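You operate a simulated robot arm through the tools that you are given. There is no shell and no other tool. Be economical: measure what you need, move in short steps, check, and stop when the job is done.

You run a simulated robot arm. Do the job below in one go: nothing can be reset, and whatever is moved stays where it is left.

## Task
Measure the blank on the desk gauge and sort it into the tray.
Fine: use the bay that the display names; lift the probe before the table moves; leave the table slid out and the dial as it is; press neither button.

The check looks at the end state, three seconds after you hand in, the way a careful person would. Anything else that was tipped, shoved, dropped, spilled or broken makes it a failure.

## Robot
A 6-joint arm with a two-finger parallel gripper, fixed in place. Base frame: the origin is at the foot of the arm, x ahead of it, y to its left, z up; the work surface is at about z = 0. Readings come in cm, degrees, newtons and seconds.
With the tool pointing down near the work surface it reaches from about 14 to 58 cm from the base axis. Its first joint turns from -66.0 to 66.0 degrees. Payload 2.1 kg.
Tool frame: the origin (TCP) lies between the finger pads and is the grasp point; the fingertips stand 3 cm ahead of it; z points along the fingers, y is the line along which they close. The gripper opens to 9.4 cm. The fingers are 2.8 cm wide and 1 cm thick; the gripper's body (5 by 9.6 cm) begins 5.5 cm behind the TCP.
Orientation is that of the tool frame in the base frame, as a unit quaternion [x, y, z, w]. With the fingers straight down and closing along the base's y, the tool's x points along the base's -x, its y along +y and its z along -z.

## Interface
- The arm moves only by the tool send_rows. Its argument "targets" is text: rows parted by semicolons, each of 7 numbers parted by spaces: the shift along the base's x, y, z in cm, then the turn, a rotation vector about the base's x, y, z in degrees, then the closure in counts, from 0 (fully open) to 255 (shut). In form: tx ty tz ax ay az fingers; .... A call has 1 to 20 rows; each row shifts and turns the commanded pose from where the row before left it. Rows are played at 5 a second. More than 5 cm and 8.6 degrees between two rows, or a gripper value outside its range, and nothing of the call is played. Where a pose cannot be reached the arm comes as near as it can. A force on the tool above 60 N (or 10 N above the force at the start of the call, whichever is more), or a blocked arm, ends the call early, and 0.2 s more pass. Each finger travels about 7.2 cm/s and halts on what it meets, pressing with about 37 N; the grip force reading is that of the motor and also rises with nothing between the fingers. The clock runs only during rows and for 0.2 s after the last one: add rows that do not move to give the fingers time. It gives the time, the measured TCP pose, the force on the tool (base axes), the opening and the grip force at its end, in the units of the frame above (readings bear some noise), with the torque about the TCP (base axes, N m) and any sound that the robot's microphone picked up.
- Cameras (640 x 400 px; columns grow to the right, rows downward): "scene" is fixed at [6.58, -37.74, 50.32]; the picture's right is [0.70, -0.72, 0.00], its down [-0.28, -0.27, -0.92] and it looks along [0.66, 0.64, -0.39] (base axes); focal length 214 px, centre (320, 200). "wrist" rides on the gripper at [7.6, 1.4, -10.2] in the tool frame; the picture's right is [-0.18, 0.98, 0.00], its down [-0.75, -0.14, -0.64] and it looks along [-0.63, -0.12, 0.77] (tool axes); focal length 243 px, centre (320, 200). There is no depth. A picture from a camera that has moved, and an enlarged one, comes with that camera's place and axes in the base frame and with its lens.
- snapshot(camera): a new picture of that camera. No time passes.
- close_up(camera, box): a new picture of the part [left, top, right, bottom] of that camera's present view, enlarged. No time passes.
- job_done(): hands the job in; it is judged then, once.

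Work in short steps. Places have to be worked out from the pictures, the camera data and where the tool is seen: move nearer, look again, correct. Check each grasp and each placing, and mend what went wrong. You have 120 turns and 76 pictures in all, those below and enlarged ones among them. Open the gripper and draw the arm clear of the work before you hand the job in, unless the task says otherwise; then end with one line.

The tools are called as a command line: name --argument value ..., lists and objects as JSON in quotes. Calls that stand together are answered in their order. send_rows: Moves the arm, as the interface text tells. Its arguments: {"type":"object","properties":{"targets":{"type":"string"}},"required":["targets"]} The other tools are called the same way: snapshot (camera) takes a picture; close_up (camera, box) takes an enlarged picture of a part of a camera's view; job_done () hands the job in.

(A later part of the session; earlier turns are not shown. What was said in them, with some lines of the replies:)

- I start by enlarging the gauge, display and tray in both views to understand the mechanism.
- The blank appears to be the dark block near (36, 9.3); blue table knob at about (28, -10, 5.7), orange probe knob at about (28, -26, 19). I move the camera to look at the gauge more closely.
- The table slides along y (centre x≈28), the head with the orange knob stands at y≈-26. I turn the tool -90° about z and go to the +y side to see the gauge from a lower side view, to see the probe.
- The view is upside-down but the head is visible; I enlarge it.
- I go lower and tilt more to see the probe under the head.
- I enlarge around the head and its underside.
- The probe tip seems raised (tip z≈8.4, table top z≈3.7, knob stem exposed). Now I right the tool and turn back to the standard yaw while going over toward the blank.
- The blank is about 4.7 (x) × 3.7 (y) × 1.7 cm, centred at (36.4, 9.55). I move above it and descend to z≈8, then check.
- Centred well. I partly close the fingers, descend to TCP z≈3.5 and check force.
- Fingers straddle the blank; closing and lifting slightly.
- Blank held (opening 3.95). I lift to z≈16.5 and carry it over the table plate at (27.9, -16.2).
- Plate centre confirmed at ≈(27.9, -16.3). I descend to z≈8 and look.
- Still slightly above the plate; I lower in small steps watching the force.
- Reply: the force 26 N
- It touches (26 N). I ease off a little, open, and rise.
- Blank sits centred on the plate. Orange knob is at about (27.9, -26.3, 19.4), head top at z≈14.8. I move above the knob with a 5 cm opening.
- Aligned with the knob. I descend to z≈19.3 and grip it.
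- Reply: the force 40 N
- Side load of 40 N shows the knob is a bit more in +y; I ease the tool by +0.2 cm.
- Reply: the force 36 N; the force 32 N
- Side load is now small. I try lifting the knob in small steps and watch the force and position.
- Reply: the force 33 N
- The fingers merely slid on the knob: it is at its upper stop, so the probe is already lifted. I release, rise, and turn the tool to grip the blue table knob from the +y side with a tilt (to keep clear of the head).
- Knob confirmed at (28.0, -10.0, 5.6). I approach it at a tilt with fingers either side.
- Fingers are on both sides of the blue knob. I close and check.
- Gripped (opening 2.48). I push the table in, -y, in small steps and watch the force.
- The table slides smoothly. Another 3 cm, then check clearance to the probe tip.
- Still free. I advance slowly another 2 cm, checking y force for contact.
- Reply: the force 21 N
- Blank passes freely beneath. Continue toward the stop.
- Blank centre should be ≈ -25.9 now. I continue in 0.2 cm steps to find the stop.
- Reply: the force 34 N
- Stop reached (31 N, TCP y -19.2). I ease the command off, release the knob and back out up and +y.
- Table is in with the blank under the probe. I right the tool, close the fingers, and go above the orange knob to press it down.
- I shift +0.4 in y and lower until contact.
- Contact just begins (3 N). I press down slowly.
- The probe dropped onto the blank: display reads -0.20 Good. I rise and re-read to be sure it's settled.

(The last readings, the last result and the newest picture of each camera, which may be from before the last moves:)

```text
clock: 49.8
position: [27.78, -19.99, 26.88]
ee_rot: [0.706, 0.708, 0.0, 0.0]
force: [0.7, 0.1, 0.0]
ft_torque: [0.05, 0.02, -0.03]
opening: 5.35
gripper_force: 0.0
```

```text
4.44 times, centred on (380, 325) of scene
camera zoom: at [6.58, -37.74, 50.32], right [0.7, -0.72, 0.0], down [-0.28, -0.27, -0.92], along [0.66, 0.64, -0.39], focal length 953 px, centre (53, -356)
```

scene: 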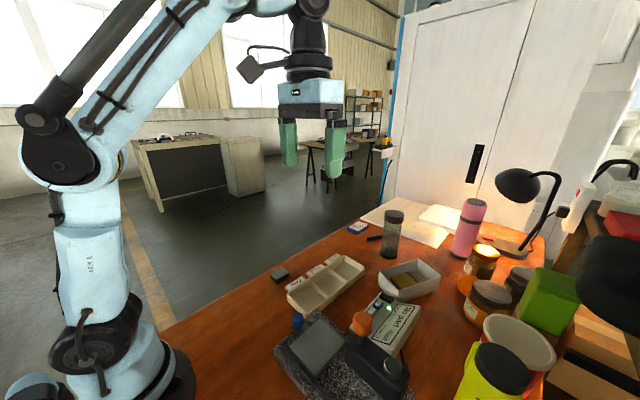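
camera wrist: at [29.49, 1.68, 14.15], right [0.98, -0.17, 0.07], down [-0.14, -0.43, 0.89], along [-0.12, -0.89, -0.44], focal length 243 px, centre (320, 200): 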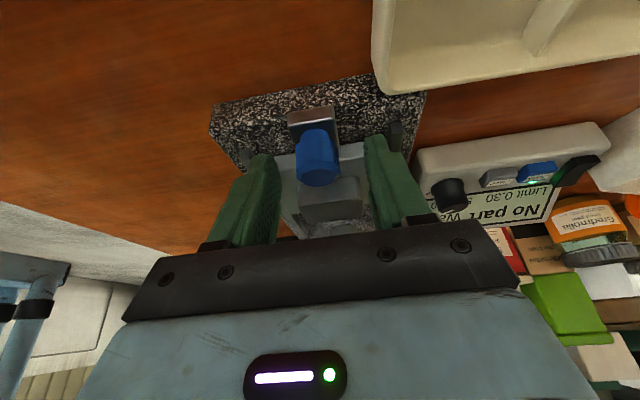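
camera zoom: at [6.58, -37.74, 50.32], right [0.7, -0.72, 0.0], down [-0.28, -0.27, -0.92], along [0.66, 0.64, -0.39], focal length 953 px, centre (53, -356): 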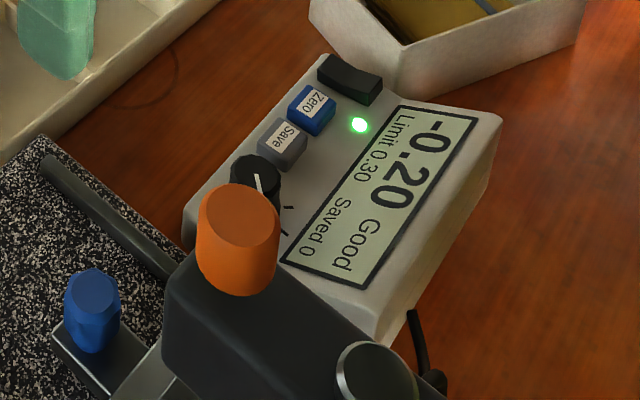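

Stable: "-0.20 Good". The knob dropped ≈2.4 cm to z≈17.1. I go back above it, lower to TCP z≈18.4 and grip.

send_rows --targets "0.1 -3 0 0 0 0 110;0 -3.05 0 0 0 0 110;0 0 -3 0 0 0 110;0 0 -3 0 0 0 110;0 0 -1.5 0 0 0 110;0 0 -0.9 0 0 0 110;0 0 0 0 0 0 110"

close_up --camera "scene" --box '[310, 260, 430, 370]'

```text
clock: 51.4
position: [27.94, -26.05, 18.37]
ee_rot: [0.707, 0.707, 0.0, 0.0]
force: [-0.6, -0.3, 0.3]
ft_torque: [-0.02, 0.0, -0.01]
opening: 5.34
gripper_force: 0.1
```

```text
3.64 times, centred on (370, 315) of scene
camera zoom: at [6.58, -37.74, 50.32], right [0.7, -0.72, 0.0], down [-0.28, -0.27, -0.92], along [0.66, 0.64, -0.39], focal length 780 px, centre (138, -218)
```

zoom: 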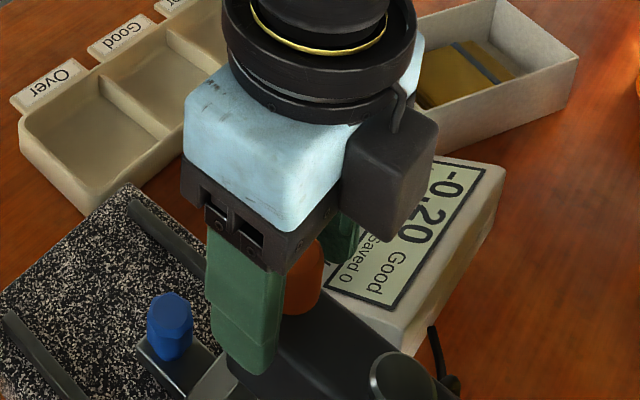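

Positioned around the knob without contact. I close.

send_rows --targets "0 0 0 0 0 0 150;0 0 0 0 0 0 180;0 0 0 0 0 0 210;0 0 0 0 0 0 210"

```text
clock: 52.4
position: [27.93, -26.04, 18.52]
ee_rot: [0.707, 0.707, 0.0, 0.002]
force: [14.4, -2.4, -1.0]
ft_torque: [0.02, 0.28, -0.04]
opening: 2.81
gripper_force: 45.4
```

Gripped (2.81 cm). I lift 2.7 cm gently.

send_rows --targets "0.1 0 0.3 0 0 0 210;0 0 0.5 0 0 0 210;0 0 0.5 0 0 0 210;0 0 0.5 0 0 0 210;0 0 0.4 0 0 0 210;0 0 0.3 0 0 0 210;0 0 0 0 0 0 210"

close_up --camera "scene" --box '[310, 260, 430, 370]'

```text
clock: 54.0
position: [28.05, -26.1, 21.06]
ee_rot: [0.707, 0.707, 0.0, -0.001]
force: [-4.2, 3.4, -32.7]
ft_torque: [0.03, -0.31, 0.01]
opening: 2.82
gripper_force: 45.5
```

```text
3.64 times, centred on (370, 315) of scene
camera zoom: at [6.59, -37.75, 50.31], right [0.7, -0.72, 0.0], down [-0.28, -0.27, -0.92], along [0.66, 0.64, -0.39], focal length 780 px, centre (138, -218)
```

zoom: 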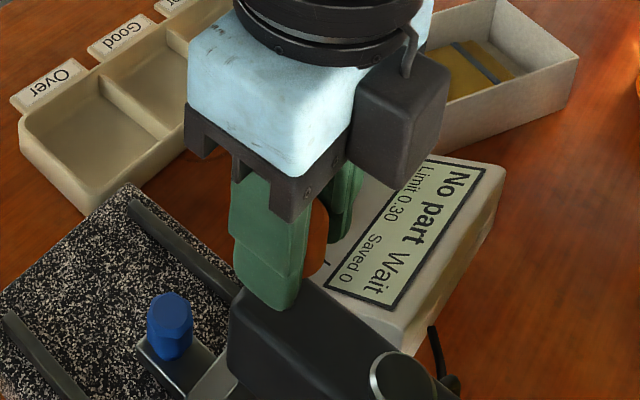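

Probe is lifted ("No part Wait", upper stop felt). I ease, release, rise, and check that it stays up.

send_rows --targets "0 0 -0.1 0 0 0 210;0 0 0 0 0 0 170;0 0 0 0 0 0 110;0 0 0 0 0 0 110;0 0 2.5 0 0 0 110;0 0 3 0 0 0 110;0 4 0 0 0 0 110;0 4 0 0 0 0 110;0 0 0 0 0 0 110"

close_up --camera "scene" --box '[280, 280, 420, 400]'

```text
clock: 56.0
position: [27.91, -18.14, 26.41]
ee_rot: [0.708, 0.706, 0.0, 0.0]
force: [0.5, 0.8, -0.2]
ft_torque: [-0.03, 0.0, 0.0]
opening: 5.37
gripper_force: 0.1
```

```text
3.33 times, centred on (350, 340) of scene
camera zoom: at [6.58, -37.74, 50.32], right [0.7, -0.72, 0.0], down [-0.28, -0.27, -0.92], along [0.66, 0.64, -0.39], focal length 715 px, centre (220, -267)
```

zoom: 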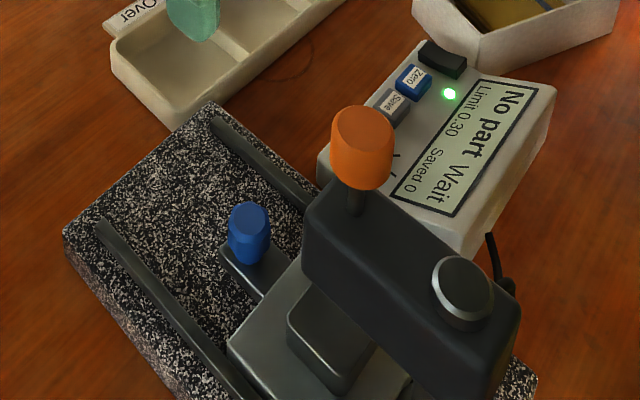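

Probe stays up. I return to the blue knob by reversing the earlier retreat path.

send_rows --targets "0 4 0 0 0 0 110;0 4.1 0 0 0 0 110;0 0 -2.5 -8 0 0 110;0 0 -2.5 -8 0 0 110;0 0 -2.5 -8 0 0 110;0.05 -3 -3 0 0 0 110;0 -3 -3 0 0 0 110;0 -2 -3 0 0 0 110;0 -1 -2.2 0 0 0 110;0 0 0 0 0 0 110"

close_up --camera "scene" --box '[280, 260, 440, 400]'

```text
clock: 58.2
position: [28.02, -19.15, 7.6]
ee_rot: [0.692, 0.692, -0.147, 0.147]
force: [-0.7, 0.1, -0.4]
ft_torque: [0.0, -0.01, -0.02]
opening: 5.36
gripper_force: 0.0
```

```text
2.86 times, centred on (360, 330) of scene
camera zoom: at [6.58, -37.74, 50.32], right [0.7, -0.72, 0.0], down [-0.28, -0.27, -0.92], along [0.66, 0.64, -0.39], focal length 613 px, centre (206, -171)
```

zoom: 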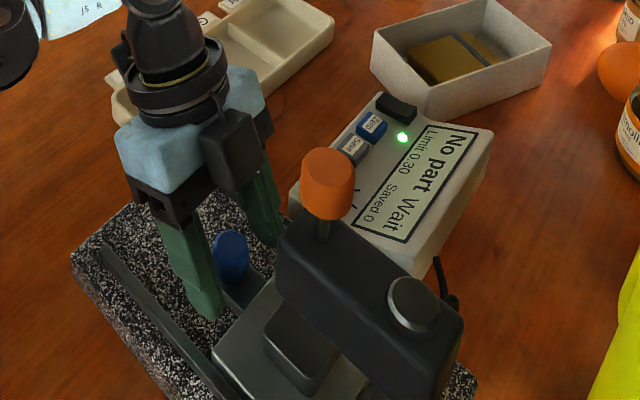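

Around the knob; I close and draw the table out slowly (+y).

send_rows --targets "-0.1 0 0 0 0 0 150;0 0 0 0 0 0 180;0 0 0 0 0 0 210;0 0 0 0 0 0 210;0 0.5 0 0 0 0 210;0 0.5 0 0 0 0 210;0 0.5 0 0 0 0 210;0 0.5 0 0 0 0 210;0 0.5 0 0 0 0 210;0 0.5 0 0 0 0 210;0 0.5 0 0 0 0 210;0 0.5 0 0 0 0 210;0 0 0 0 0 0 210"

close_up --camera "scene" --box '[260, 260, 420, 400]'

```text
clock: 61.0
position: [28.02, -14.9, 7.67]
ee_rot: [0.692, 0.692, -0.148, 0.147]
force: [2.7, 0.2, -31.6]
ft_torque: [0.1, -0.02, -0.03]
opening: 2.45
gripper_force: 45.3
```

```text
2.86 times, centred on (340, 330) of scene
camera zoom: at [6.59, -37.75, 50.31], right [0.7, -0.72, 0.0], down [-0.28, -0.27, -0.92], along [0.66, 0.64, -0.39], focal length 613 px, centre (263, -171)
```

zoom: 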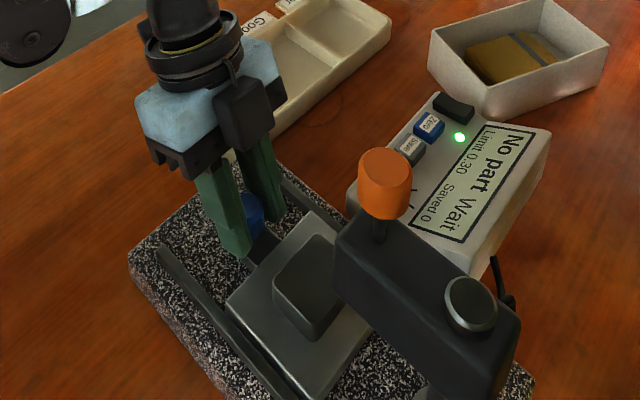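

Sliding well. I relieve the vertical pull slightly and continue out to the original y (-9.3).

send_rows --targets "0 0.5 -0.1 0 0 0 210;0 0.5 -0.05 0 0 0 210;0 0.5 0 0 0 0 210;0 0.5 0 0 0 0 210;0 0.5 0 0 0 0 210;0 0.5 0 0 0 0 210;0 0.5 0 0 0 0 210;0 0.5 0 0 0 0 210;0 0.5 0 0 0 0 210;0 0.5 0 0 0 0 210;0 0.3 0 0 0 0 210;0 0.2 0 0 0 0 210;0 0.2 0 0 0 0 210;0 0 0 0 0 0 210"

close_up --camera "scene" --box '[240, 260, 400, 400]'

```text
clock: 64.0
position: [27.88, -9.42, 7.69]
ee_rot: [0.692, 0.691, -0.148, 0.15]
force: [5.9, -30.5, -9.8]
ft_torque: [-0.49, -0.09, -0.01]
opening: 2.44
gripper_force: 45.3
```

```text
2.86 times, centred on (320, 330) of scene
camera zoom: at [6.59, -37.74, 50.32], right [0.7, -0.72, 0.0], down [-0.28, -0.27, -0.92], along [0.66, 0.64, -0.39], focal length 613 px, centre (320, -171)
```

zoom: 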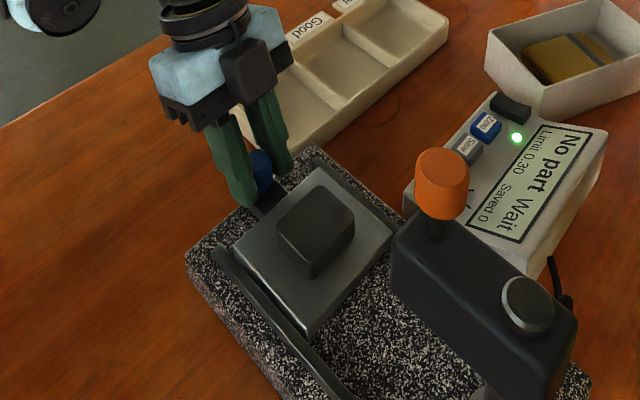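

Out at the stop. I ease off, release, retreat, right the tool and turn back to closing along y.

send_rows --targets "0 -0.15 0 0 0 0 210;0 0 0 0 0 0 170;0 0 0 0 0 0 110;0 0 0 0 0 0 110;0 1.5 1.7 0 0 0 110;0 2 2 0 0 0 110;0 2 3 8 0 0 90;0 0 3 8 0 0 90;0 0 3 8 0 0 90;0 0 0 0 0 8.2 80;0 0 0 0 0 8.2 80;0 0 0 0 0 8.2 80;0 0 0 0 0 8.2 80;0 0 0 0 0 8.2 80;0 0 0 0 0 8.2 80;0 -2 0 0 0 8.2 80;0 -3 0 0 0 8.2 80;0 -3 0 0 0 8.2 80;0 -3 0 0 0 8.2 80;0 -1.5 0 0 0 8 80"

snapshot --camera "wrist"

```text
clock: 68.2
position: [28.04, -16.55, 20.26]
ee_rot: [0.0, 1.0, 0.0, 0.0]
force: [1.3, 0.4, 0.0]
ft_torque: [0.0, -0.01, 0.02]
opening: 6.49
gripper_force: 0.1
```

```text
28 pictures are left
camera wrist: at [20.33, -15.14, 30.54], right [0.18, 0.98, 0.0], down [0.75, -0.14, 0.64], along [0.63, -0.12, -0.77], focal length 243 px, centre (320, 200)
```

wrist: 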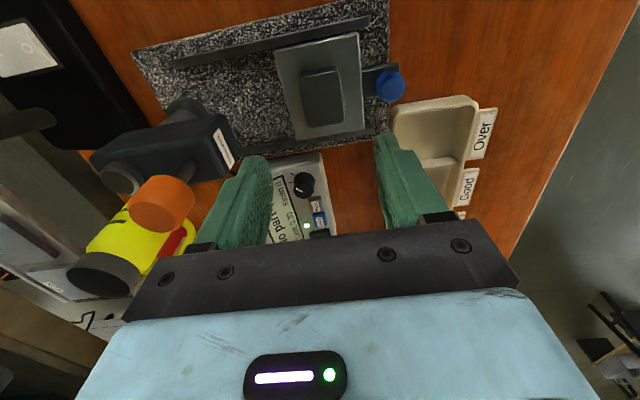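

Blank is at ≈(27.9, -16.4). I descend to z≈7.8 and grip it.

send_rows --targets "-0.1 0.15 -3 0 0 0 80;0 0 -3 0 0 0 80;0 0 -3 0 0 0 80;0 0 -2 0 0 0 80;0 0 -1 0 0 0 80;0 0 -0.4 0 0 0 80;0 0 0 0 0 0 80"

close_up --camera "scene" --box '[260, 270, 390, 390]'

```text
clock: 69.8
position: [27.84, -16.28, 7.71]
ee_rot: [0.0, 1.0, 0.0, 0.0]
force: [0.4, -0.3, -0.3]
ft_torque: [0.02, 0.0, -0.02]
opening: 6.42
gripper_force: 0.0
```

```text
3.33 times, centred on (325, 330) of scene
camera zoom: at [6.58, -37.74, 50.32], right [0.7, -0.72, 0.0], down [-0.28, -0.27, -0.92], along [0.66, 0.64, -0.39], focal length 715 px, centre (303, -233)
```

zoom: 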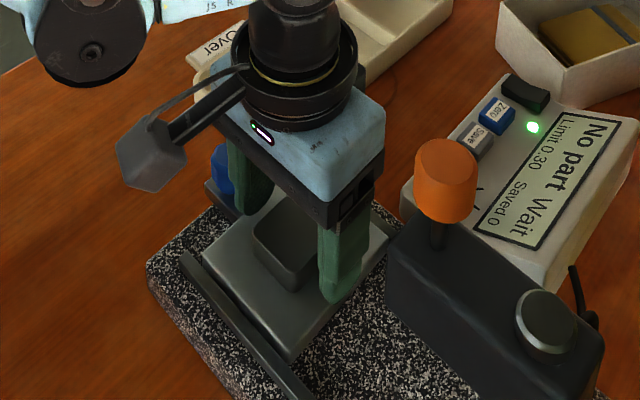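

send_rows --targets "0 0 0 0 0 0 120;0 0 0 0 0 0 160;0 0 0 0 0 0 200;0 0 0 0 0 0 255;0 0 0 0 0 0 255;0 0 0.5 0 0 0 255;0 0 2.5 0 0 0 255;0 0 3.5 0 0 0 255;0 0 3.5 0 0 0 255;2 2 0 0 0 0 255;2.5 2 0 0 0 0 255;2.5 2 0 0 0 0 255;2.5 2 0 0 0 0 255;2.5 2 0 0 0 0 255;2 1 0 0 0 0 255;0 0 0 0 0 0 255"

snapshot --camera "wrist"

close_up --camera "scene" --box '[260, 220, 420, 340]'

```text
clock: 73.2
position: [42.03, -5.3, 17.92]
ee_rot: [0.001, 1.0, 0.0, 0.0]
force: [-0.2, -0.5, -3.5]
ft_torque: [0.04, 0.0, 0.03]
opening: 3.95
gripper_force: 37.3
```

```text
26 pictures are left
camera wrist: at [34.31, -3.93, 28.21], right [0.19, 0.98, 0.0], down [0.75, -0.14, 0.64], along [0.63, -0.12, -0.77], focal length 243 px, centre (320, 200)
```

wrist: 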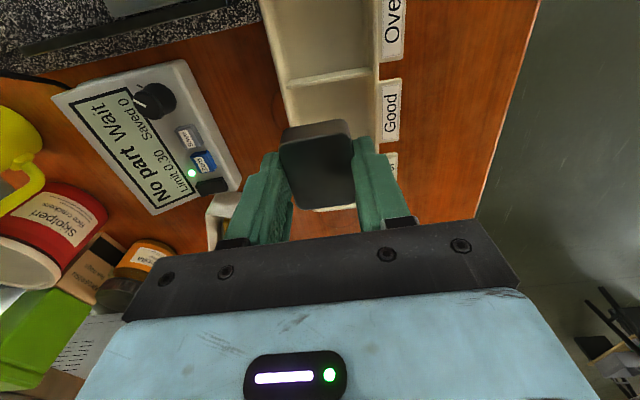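

```text
3.33 times, centred on (340, 280) of scene
camera zoom: at [6.59, -37.74, 50.32], right [0.7, -0.72, 0.0], down [-0.28, -0.27, -0.92], along [0.66, 0.64, -0.39], focal length 715 px, centre (253, -67)
```

zoom: 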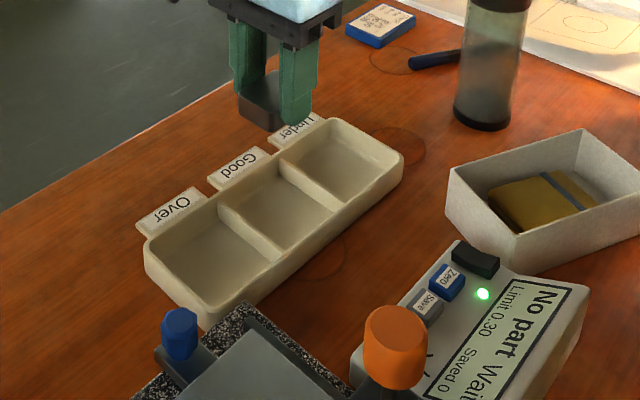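

Good bay spans about x 40–48, y -8.7…-0.5; centre ≈(43.9, -4.6). I move over it and lower to z≈8, then check.

send_rows --targets "1.9 0.7 0 0 0 0 255;0 0 -3 0 0 0 255;0 0 -3.5 0 0 0 255;0 0 -3 0 0 0 255;0 0 0 0 0 0 255"

snapshot --camera "wrist"

close_up --camera "scene" --box '[280, 220, 400, 310]'

```text
clock: 74.4
position: [43.92, -4.59, 8.15]
ee_rot: [0.0, 1.0, 0.0, 0.0]
force: [0.6, -0.3, -2.5]
ft_torque: [0.05, -0.01, -0.02]
opening: 3.93
gripper_force: 37.2
```

```text
24 pictures are left
camera wrist: at [36.14, -3.23, 18.54], right [0.18, 0.98, 0.0], down [0.75, -0.14, 0.64], along [0.63, -0.12, -0.77], focal length 243 px, centre (320, 200)
```

wrist: 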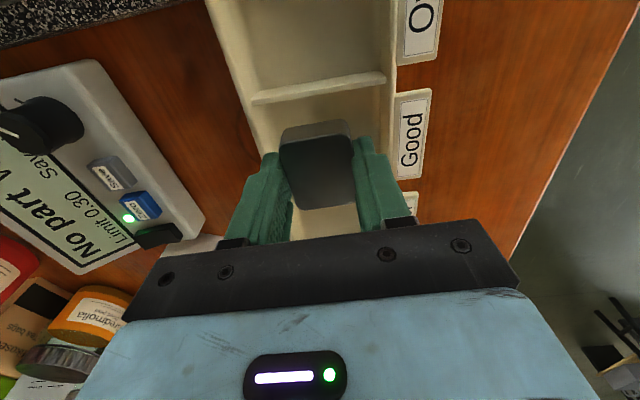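

```text
4.44 times, centred on (340, 265) of scene
camera zoom: at [6.58, -37.74, 50.32], right [0.7, -0.72, 0.0], down [-0.28, -0.27, -0.92], along [0.66, 0.64, -0.39], focal length 953 px, centre (231, -89)
```

zoom: 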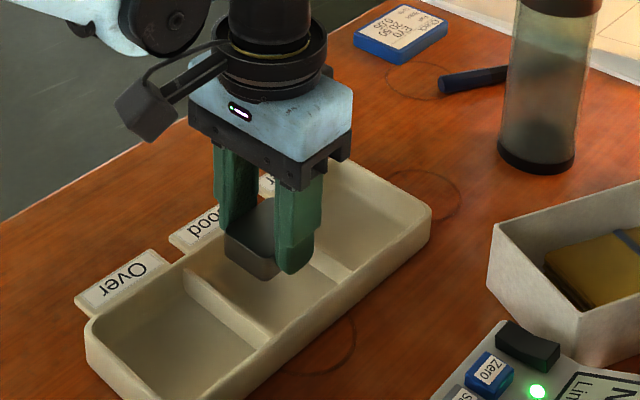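

Over the Good bay; small shift (+0.2, +0.3), then lower gently.

send_rows --targets "0.2 0.3 0 0 0 0 255;0 0 -1.5 0 0 0 255;0 0 -1.2 0 0 0 255;0 0 -0.6 0 0 0 255;0 0 -0.3 0 0 0 255;0 0 0 0 0 0 255"

close_up --camera "scene" --box '[280, 220, 400, 310]'

```text
clock: 75.8
position: [44.0, -4.37, 4.73]
ee_rot: [0.0, 1.0, -0.001, -0.001]
force: [1.0, 0.3, -2.8]
ft_torque: [-0.01, 0.0, -0.03]
opening: 3.96
gripper_force: 36.7
```

```text
4.44 times, centred on (340, 265) of scene
camera zoom: at [6.58, -37.74, 50.32], right [0.7, -0.72, 0.0], down [-0.28, -0.27, -0.92], along [0.66, 0.64, -0.39], focal length 953 px, centre (231, -89)
```

zoom: 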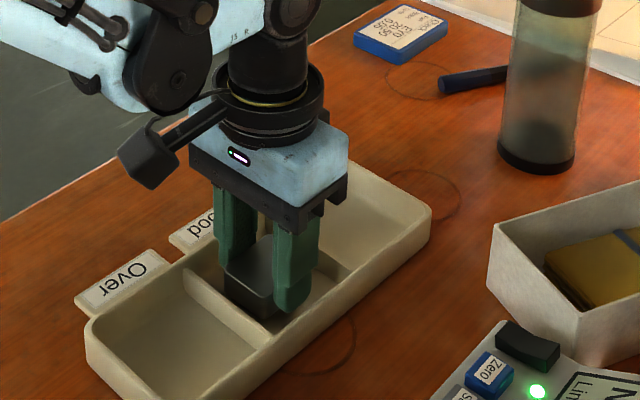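

Inside the bay, not yet on the floor. I lower in small steps until contact.

send_rows --targets "0 0 -0.2 0 0 0 255;0 0 -0.2 0 0 0 255;0 0 -0.15 0 0 0 255;0 0 0 0 0 0 255"

```text
clock: 76.8
position: [43.98, -4.28, 4.19]
ee_rot: [0.0, 1.0, 0.0, 0.0]
force: [-0.2, 0.2, -3.0]
ft_torque: [-0.02, 0.01, -0.04]
opening: 3.96
gripper_force: 37.4
```

send_rows --targets "0 0 -0.15 0 0 0 255;0 0 -0.1 0 0 0 255;0 0 0 0 0 0 255"

```text
clock: 77.6
position: [44.03, -4.3, 3.85]
ee_rot: [0.0, 1.0, 0.0, 0.0]
force: [0.0, -0.7, -3.6]
ft_torque: [0.01, 0.04, -0.01]
opening: 3.95
gripper_force: 37.2
```

No contact yet; a bit further.

send_rows --targets "0 0 -0.1 0 0 0 255;0 0 -0.1 0 0 0 255;0 0 0 0 0 0 255"

```text
clock: 78.4
position: [43.94, -4.25, 3.81]
ee_rot: [0.001, 1.0, 0.0, 0.001]
force: [-1.0, -0.5, 25.6]
ft_torque: [-0.03, 0.05, 0.05]
opening: 3.96
gripper_force: 37.0
```

Contact with the floor (26 N). I ease up, open modestly, and rise straight.

send_rows --targets "0 0 0.12 0 0 0 255;0 0 0.05 0 0 0 135;0 0 0 0 0 0 115;0 0 0 0 0 0 110;0 0 1 0 0 0 110;0 0 3 0 0 0 110;0 0 4 0 0 0 110;0 0 4 0 0 0 110;-2 0 4 0 0 0 80;-3 0 3 0 0 0 0;0 0 0 0 0 0 0;0 0 0 0 0 0 0"

snapshot --camera "scene"

close_up --camera "scene" --box '[260, 240, 440, 400]'

snapshot --camera "wrist"

```text
clock: 81.0
position: [38.89, -4.38, 22.93]
ee_rot: [0.001, 1.0, 0.0, 0.0]
force: [-0.5, 0.3, -0.4]
ft_torque: [0.04, 0.0, -0.02]
opening: 9.38
gripper_force: 0.1
```

```text
21 pictures are left
```

scene: 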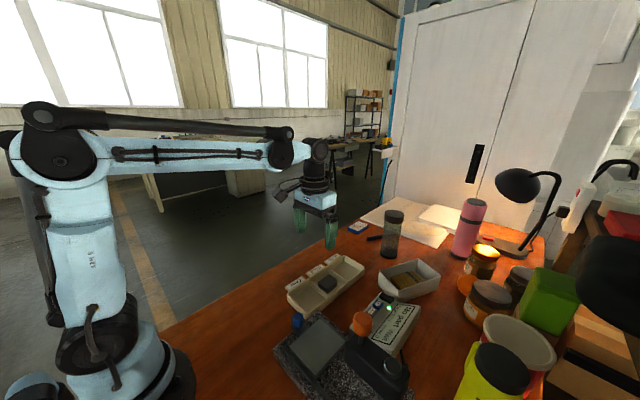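

```text
2.50 times, centred on (350, 320) of scene
camera zoom: at [6.58, -37.74, 50.32], right [0.7, -0.72, 0.0], down [-0.28, -0.27, -0.92], along [0.66, 0.64, -0.39], focal length 536 px, centre (245, -100)
```

zoom: 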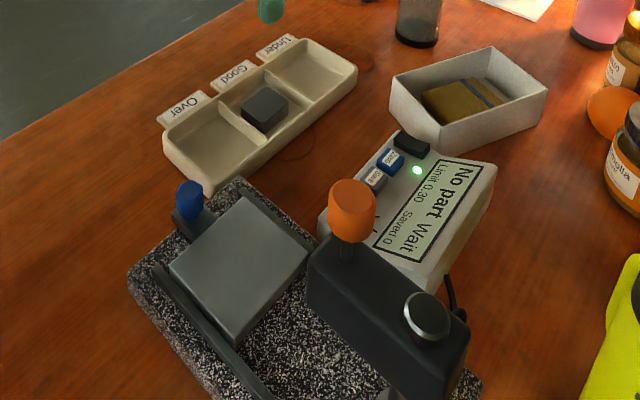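

```text
19 pictures are left
camera wrist: at [31.24, -3.05, 33.22], right [0.18, 0.98, 0.0], down [0.75, -0.14, 0.64], along [0.63, -0.12, -0.77], focal length 243 px, centre (320, 200)
```

wrist: 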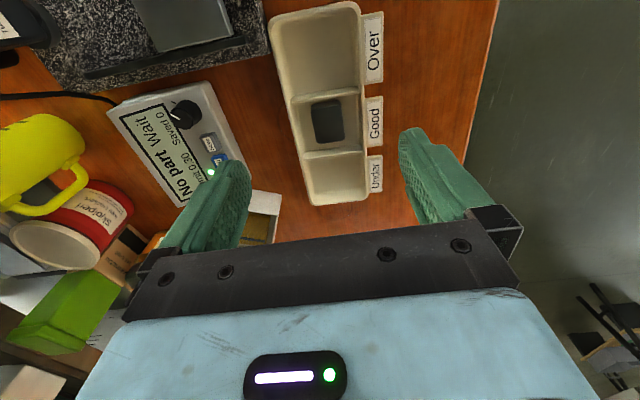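

The blank lies flat in the Good bay, the table is out, and the probe is up as at the start. I raise the arm clear.

send_rows --targets "-1 0 4 0 0 0 0;-1 0 4 0 0 0 0;-1 0 4 0 0 0 0;0 0 4 0 0 0 0;0 0 0 0 0 0 0"

```text
clock: 82.2
position: [36.04, -4.33, 38.97]
ee_rot: [-0.001, 1.0, 0.0, 0.001]
force: [0.8, 0.4, -1.0]
ft_torque: [0.0, 0.01, 0.03]
opening: 9.39
gripper_force: 0.1
```

Everything is in its end state, so I hand in.

job_done

```text
The job is handed in.
```

The blank measured -0.20 ("Good" on the display) and now lies flat in the Good bay; the probe is lifted, the table is slid out, and the dial and both buttons were not touched.
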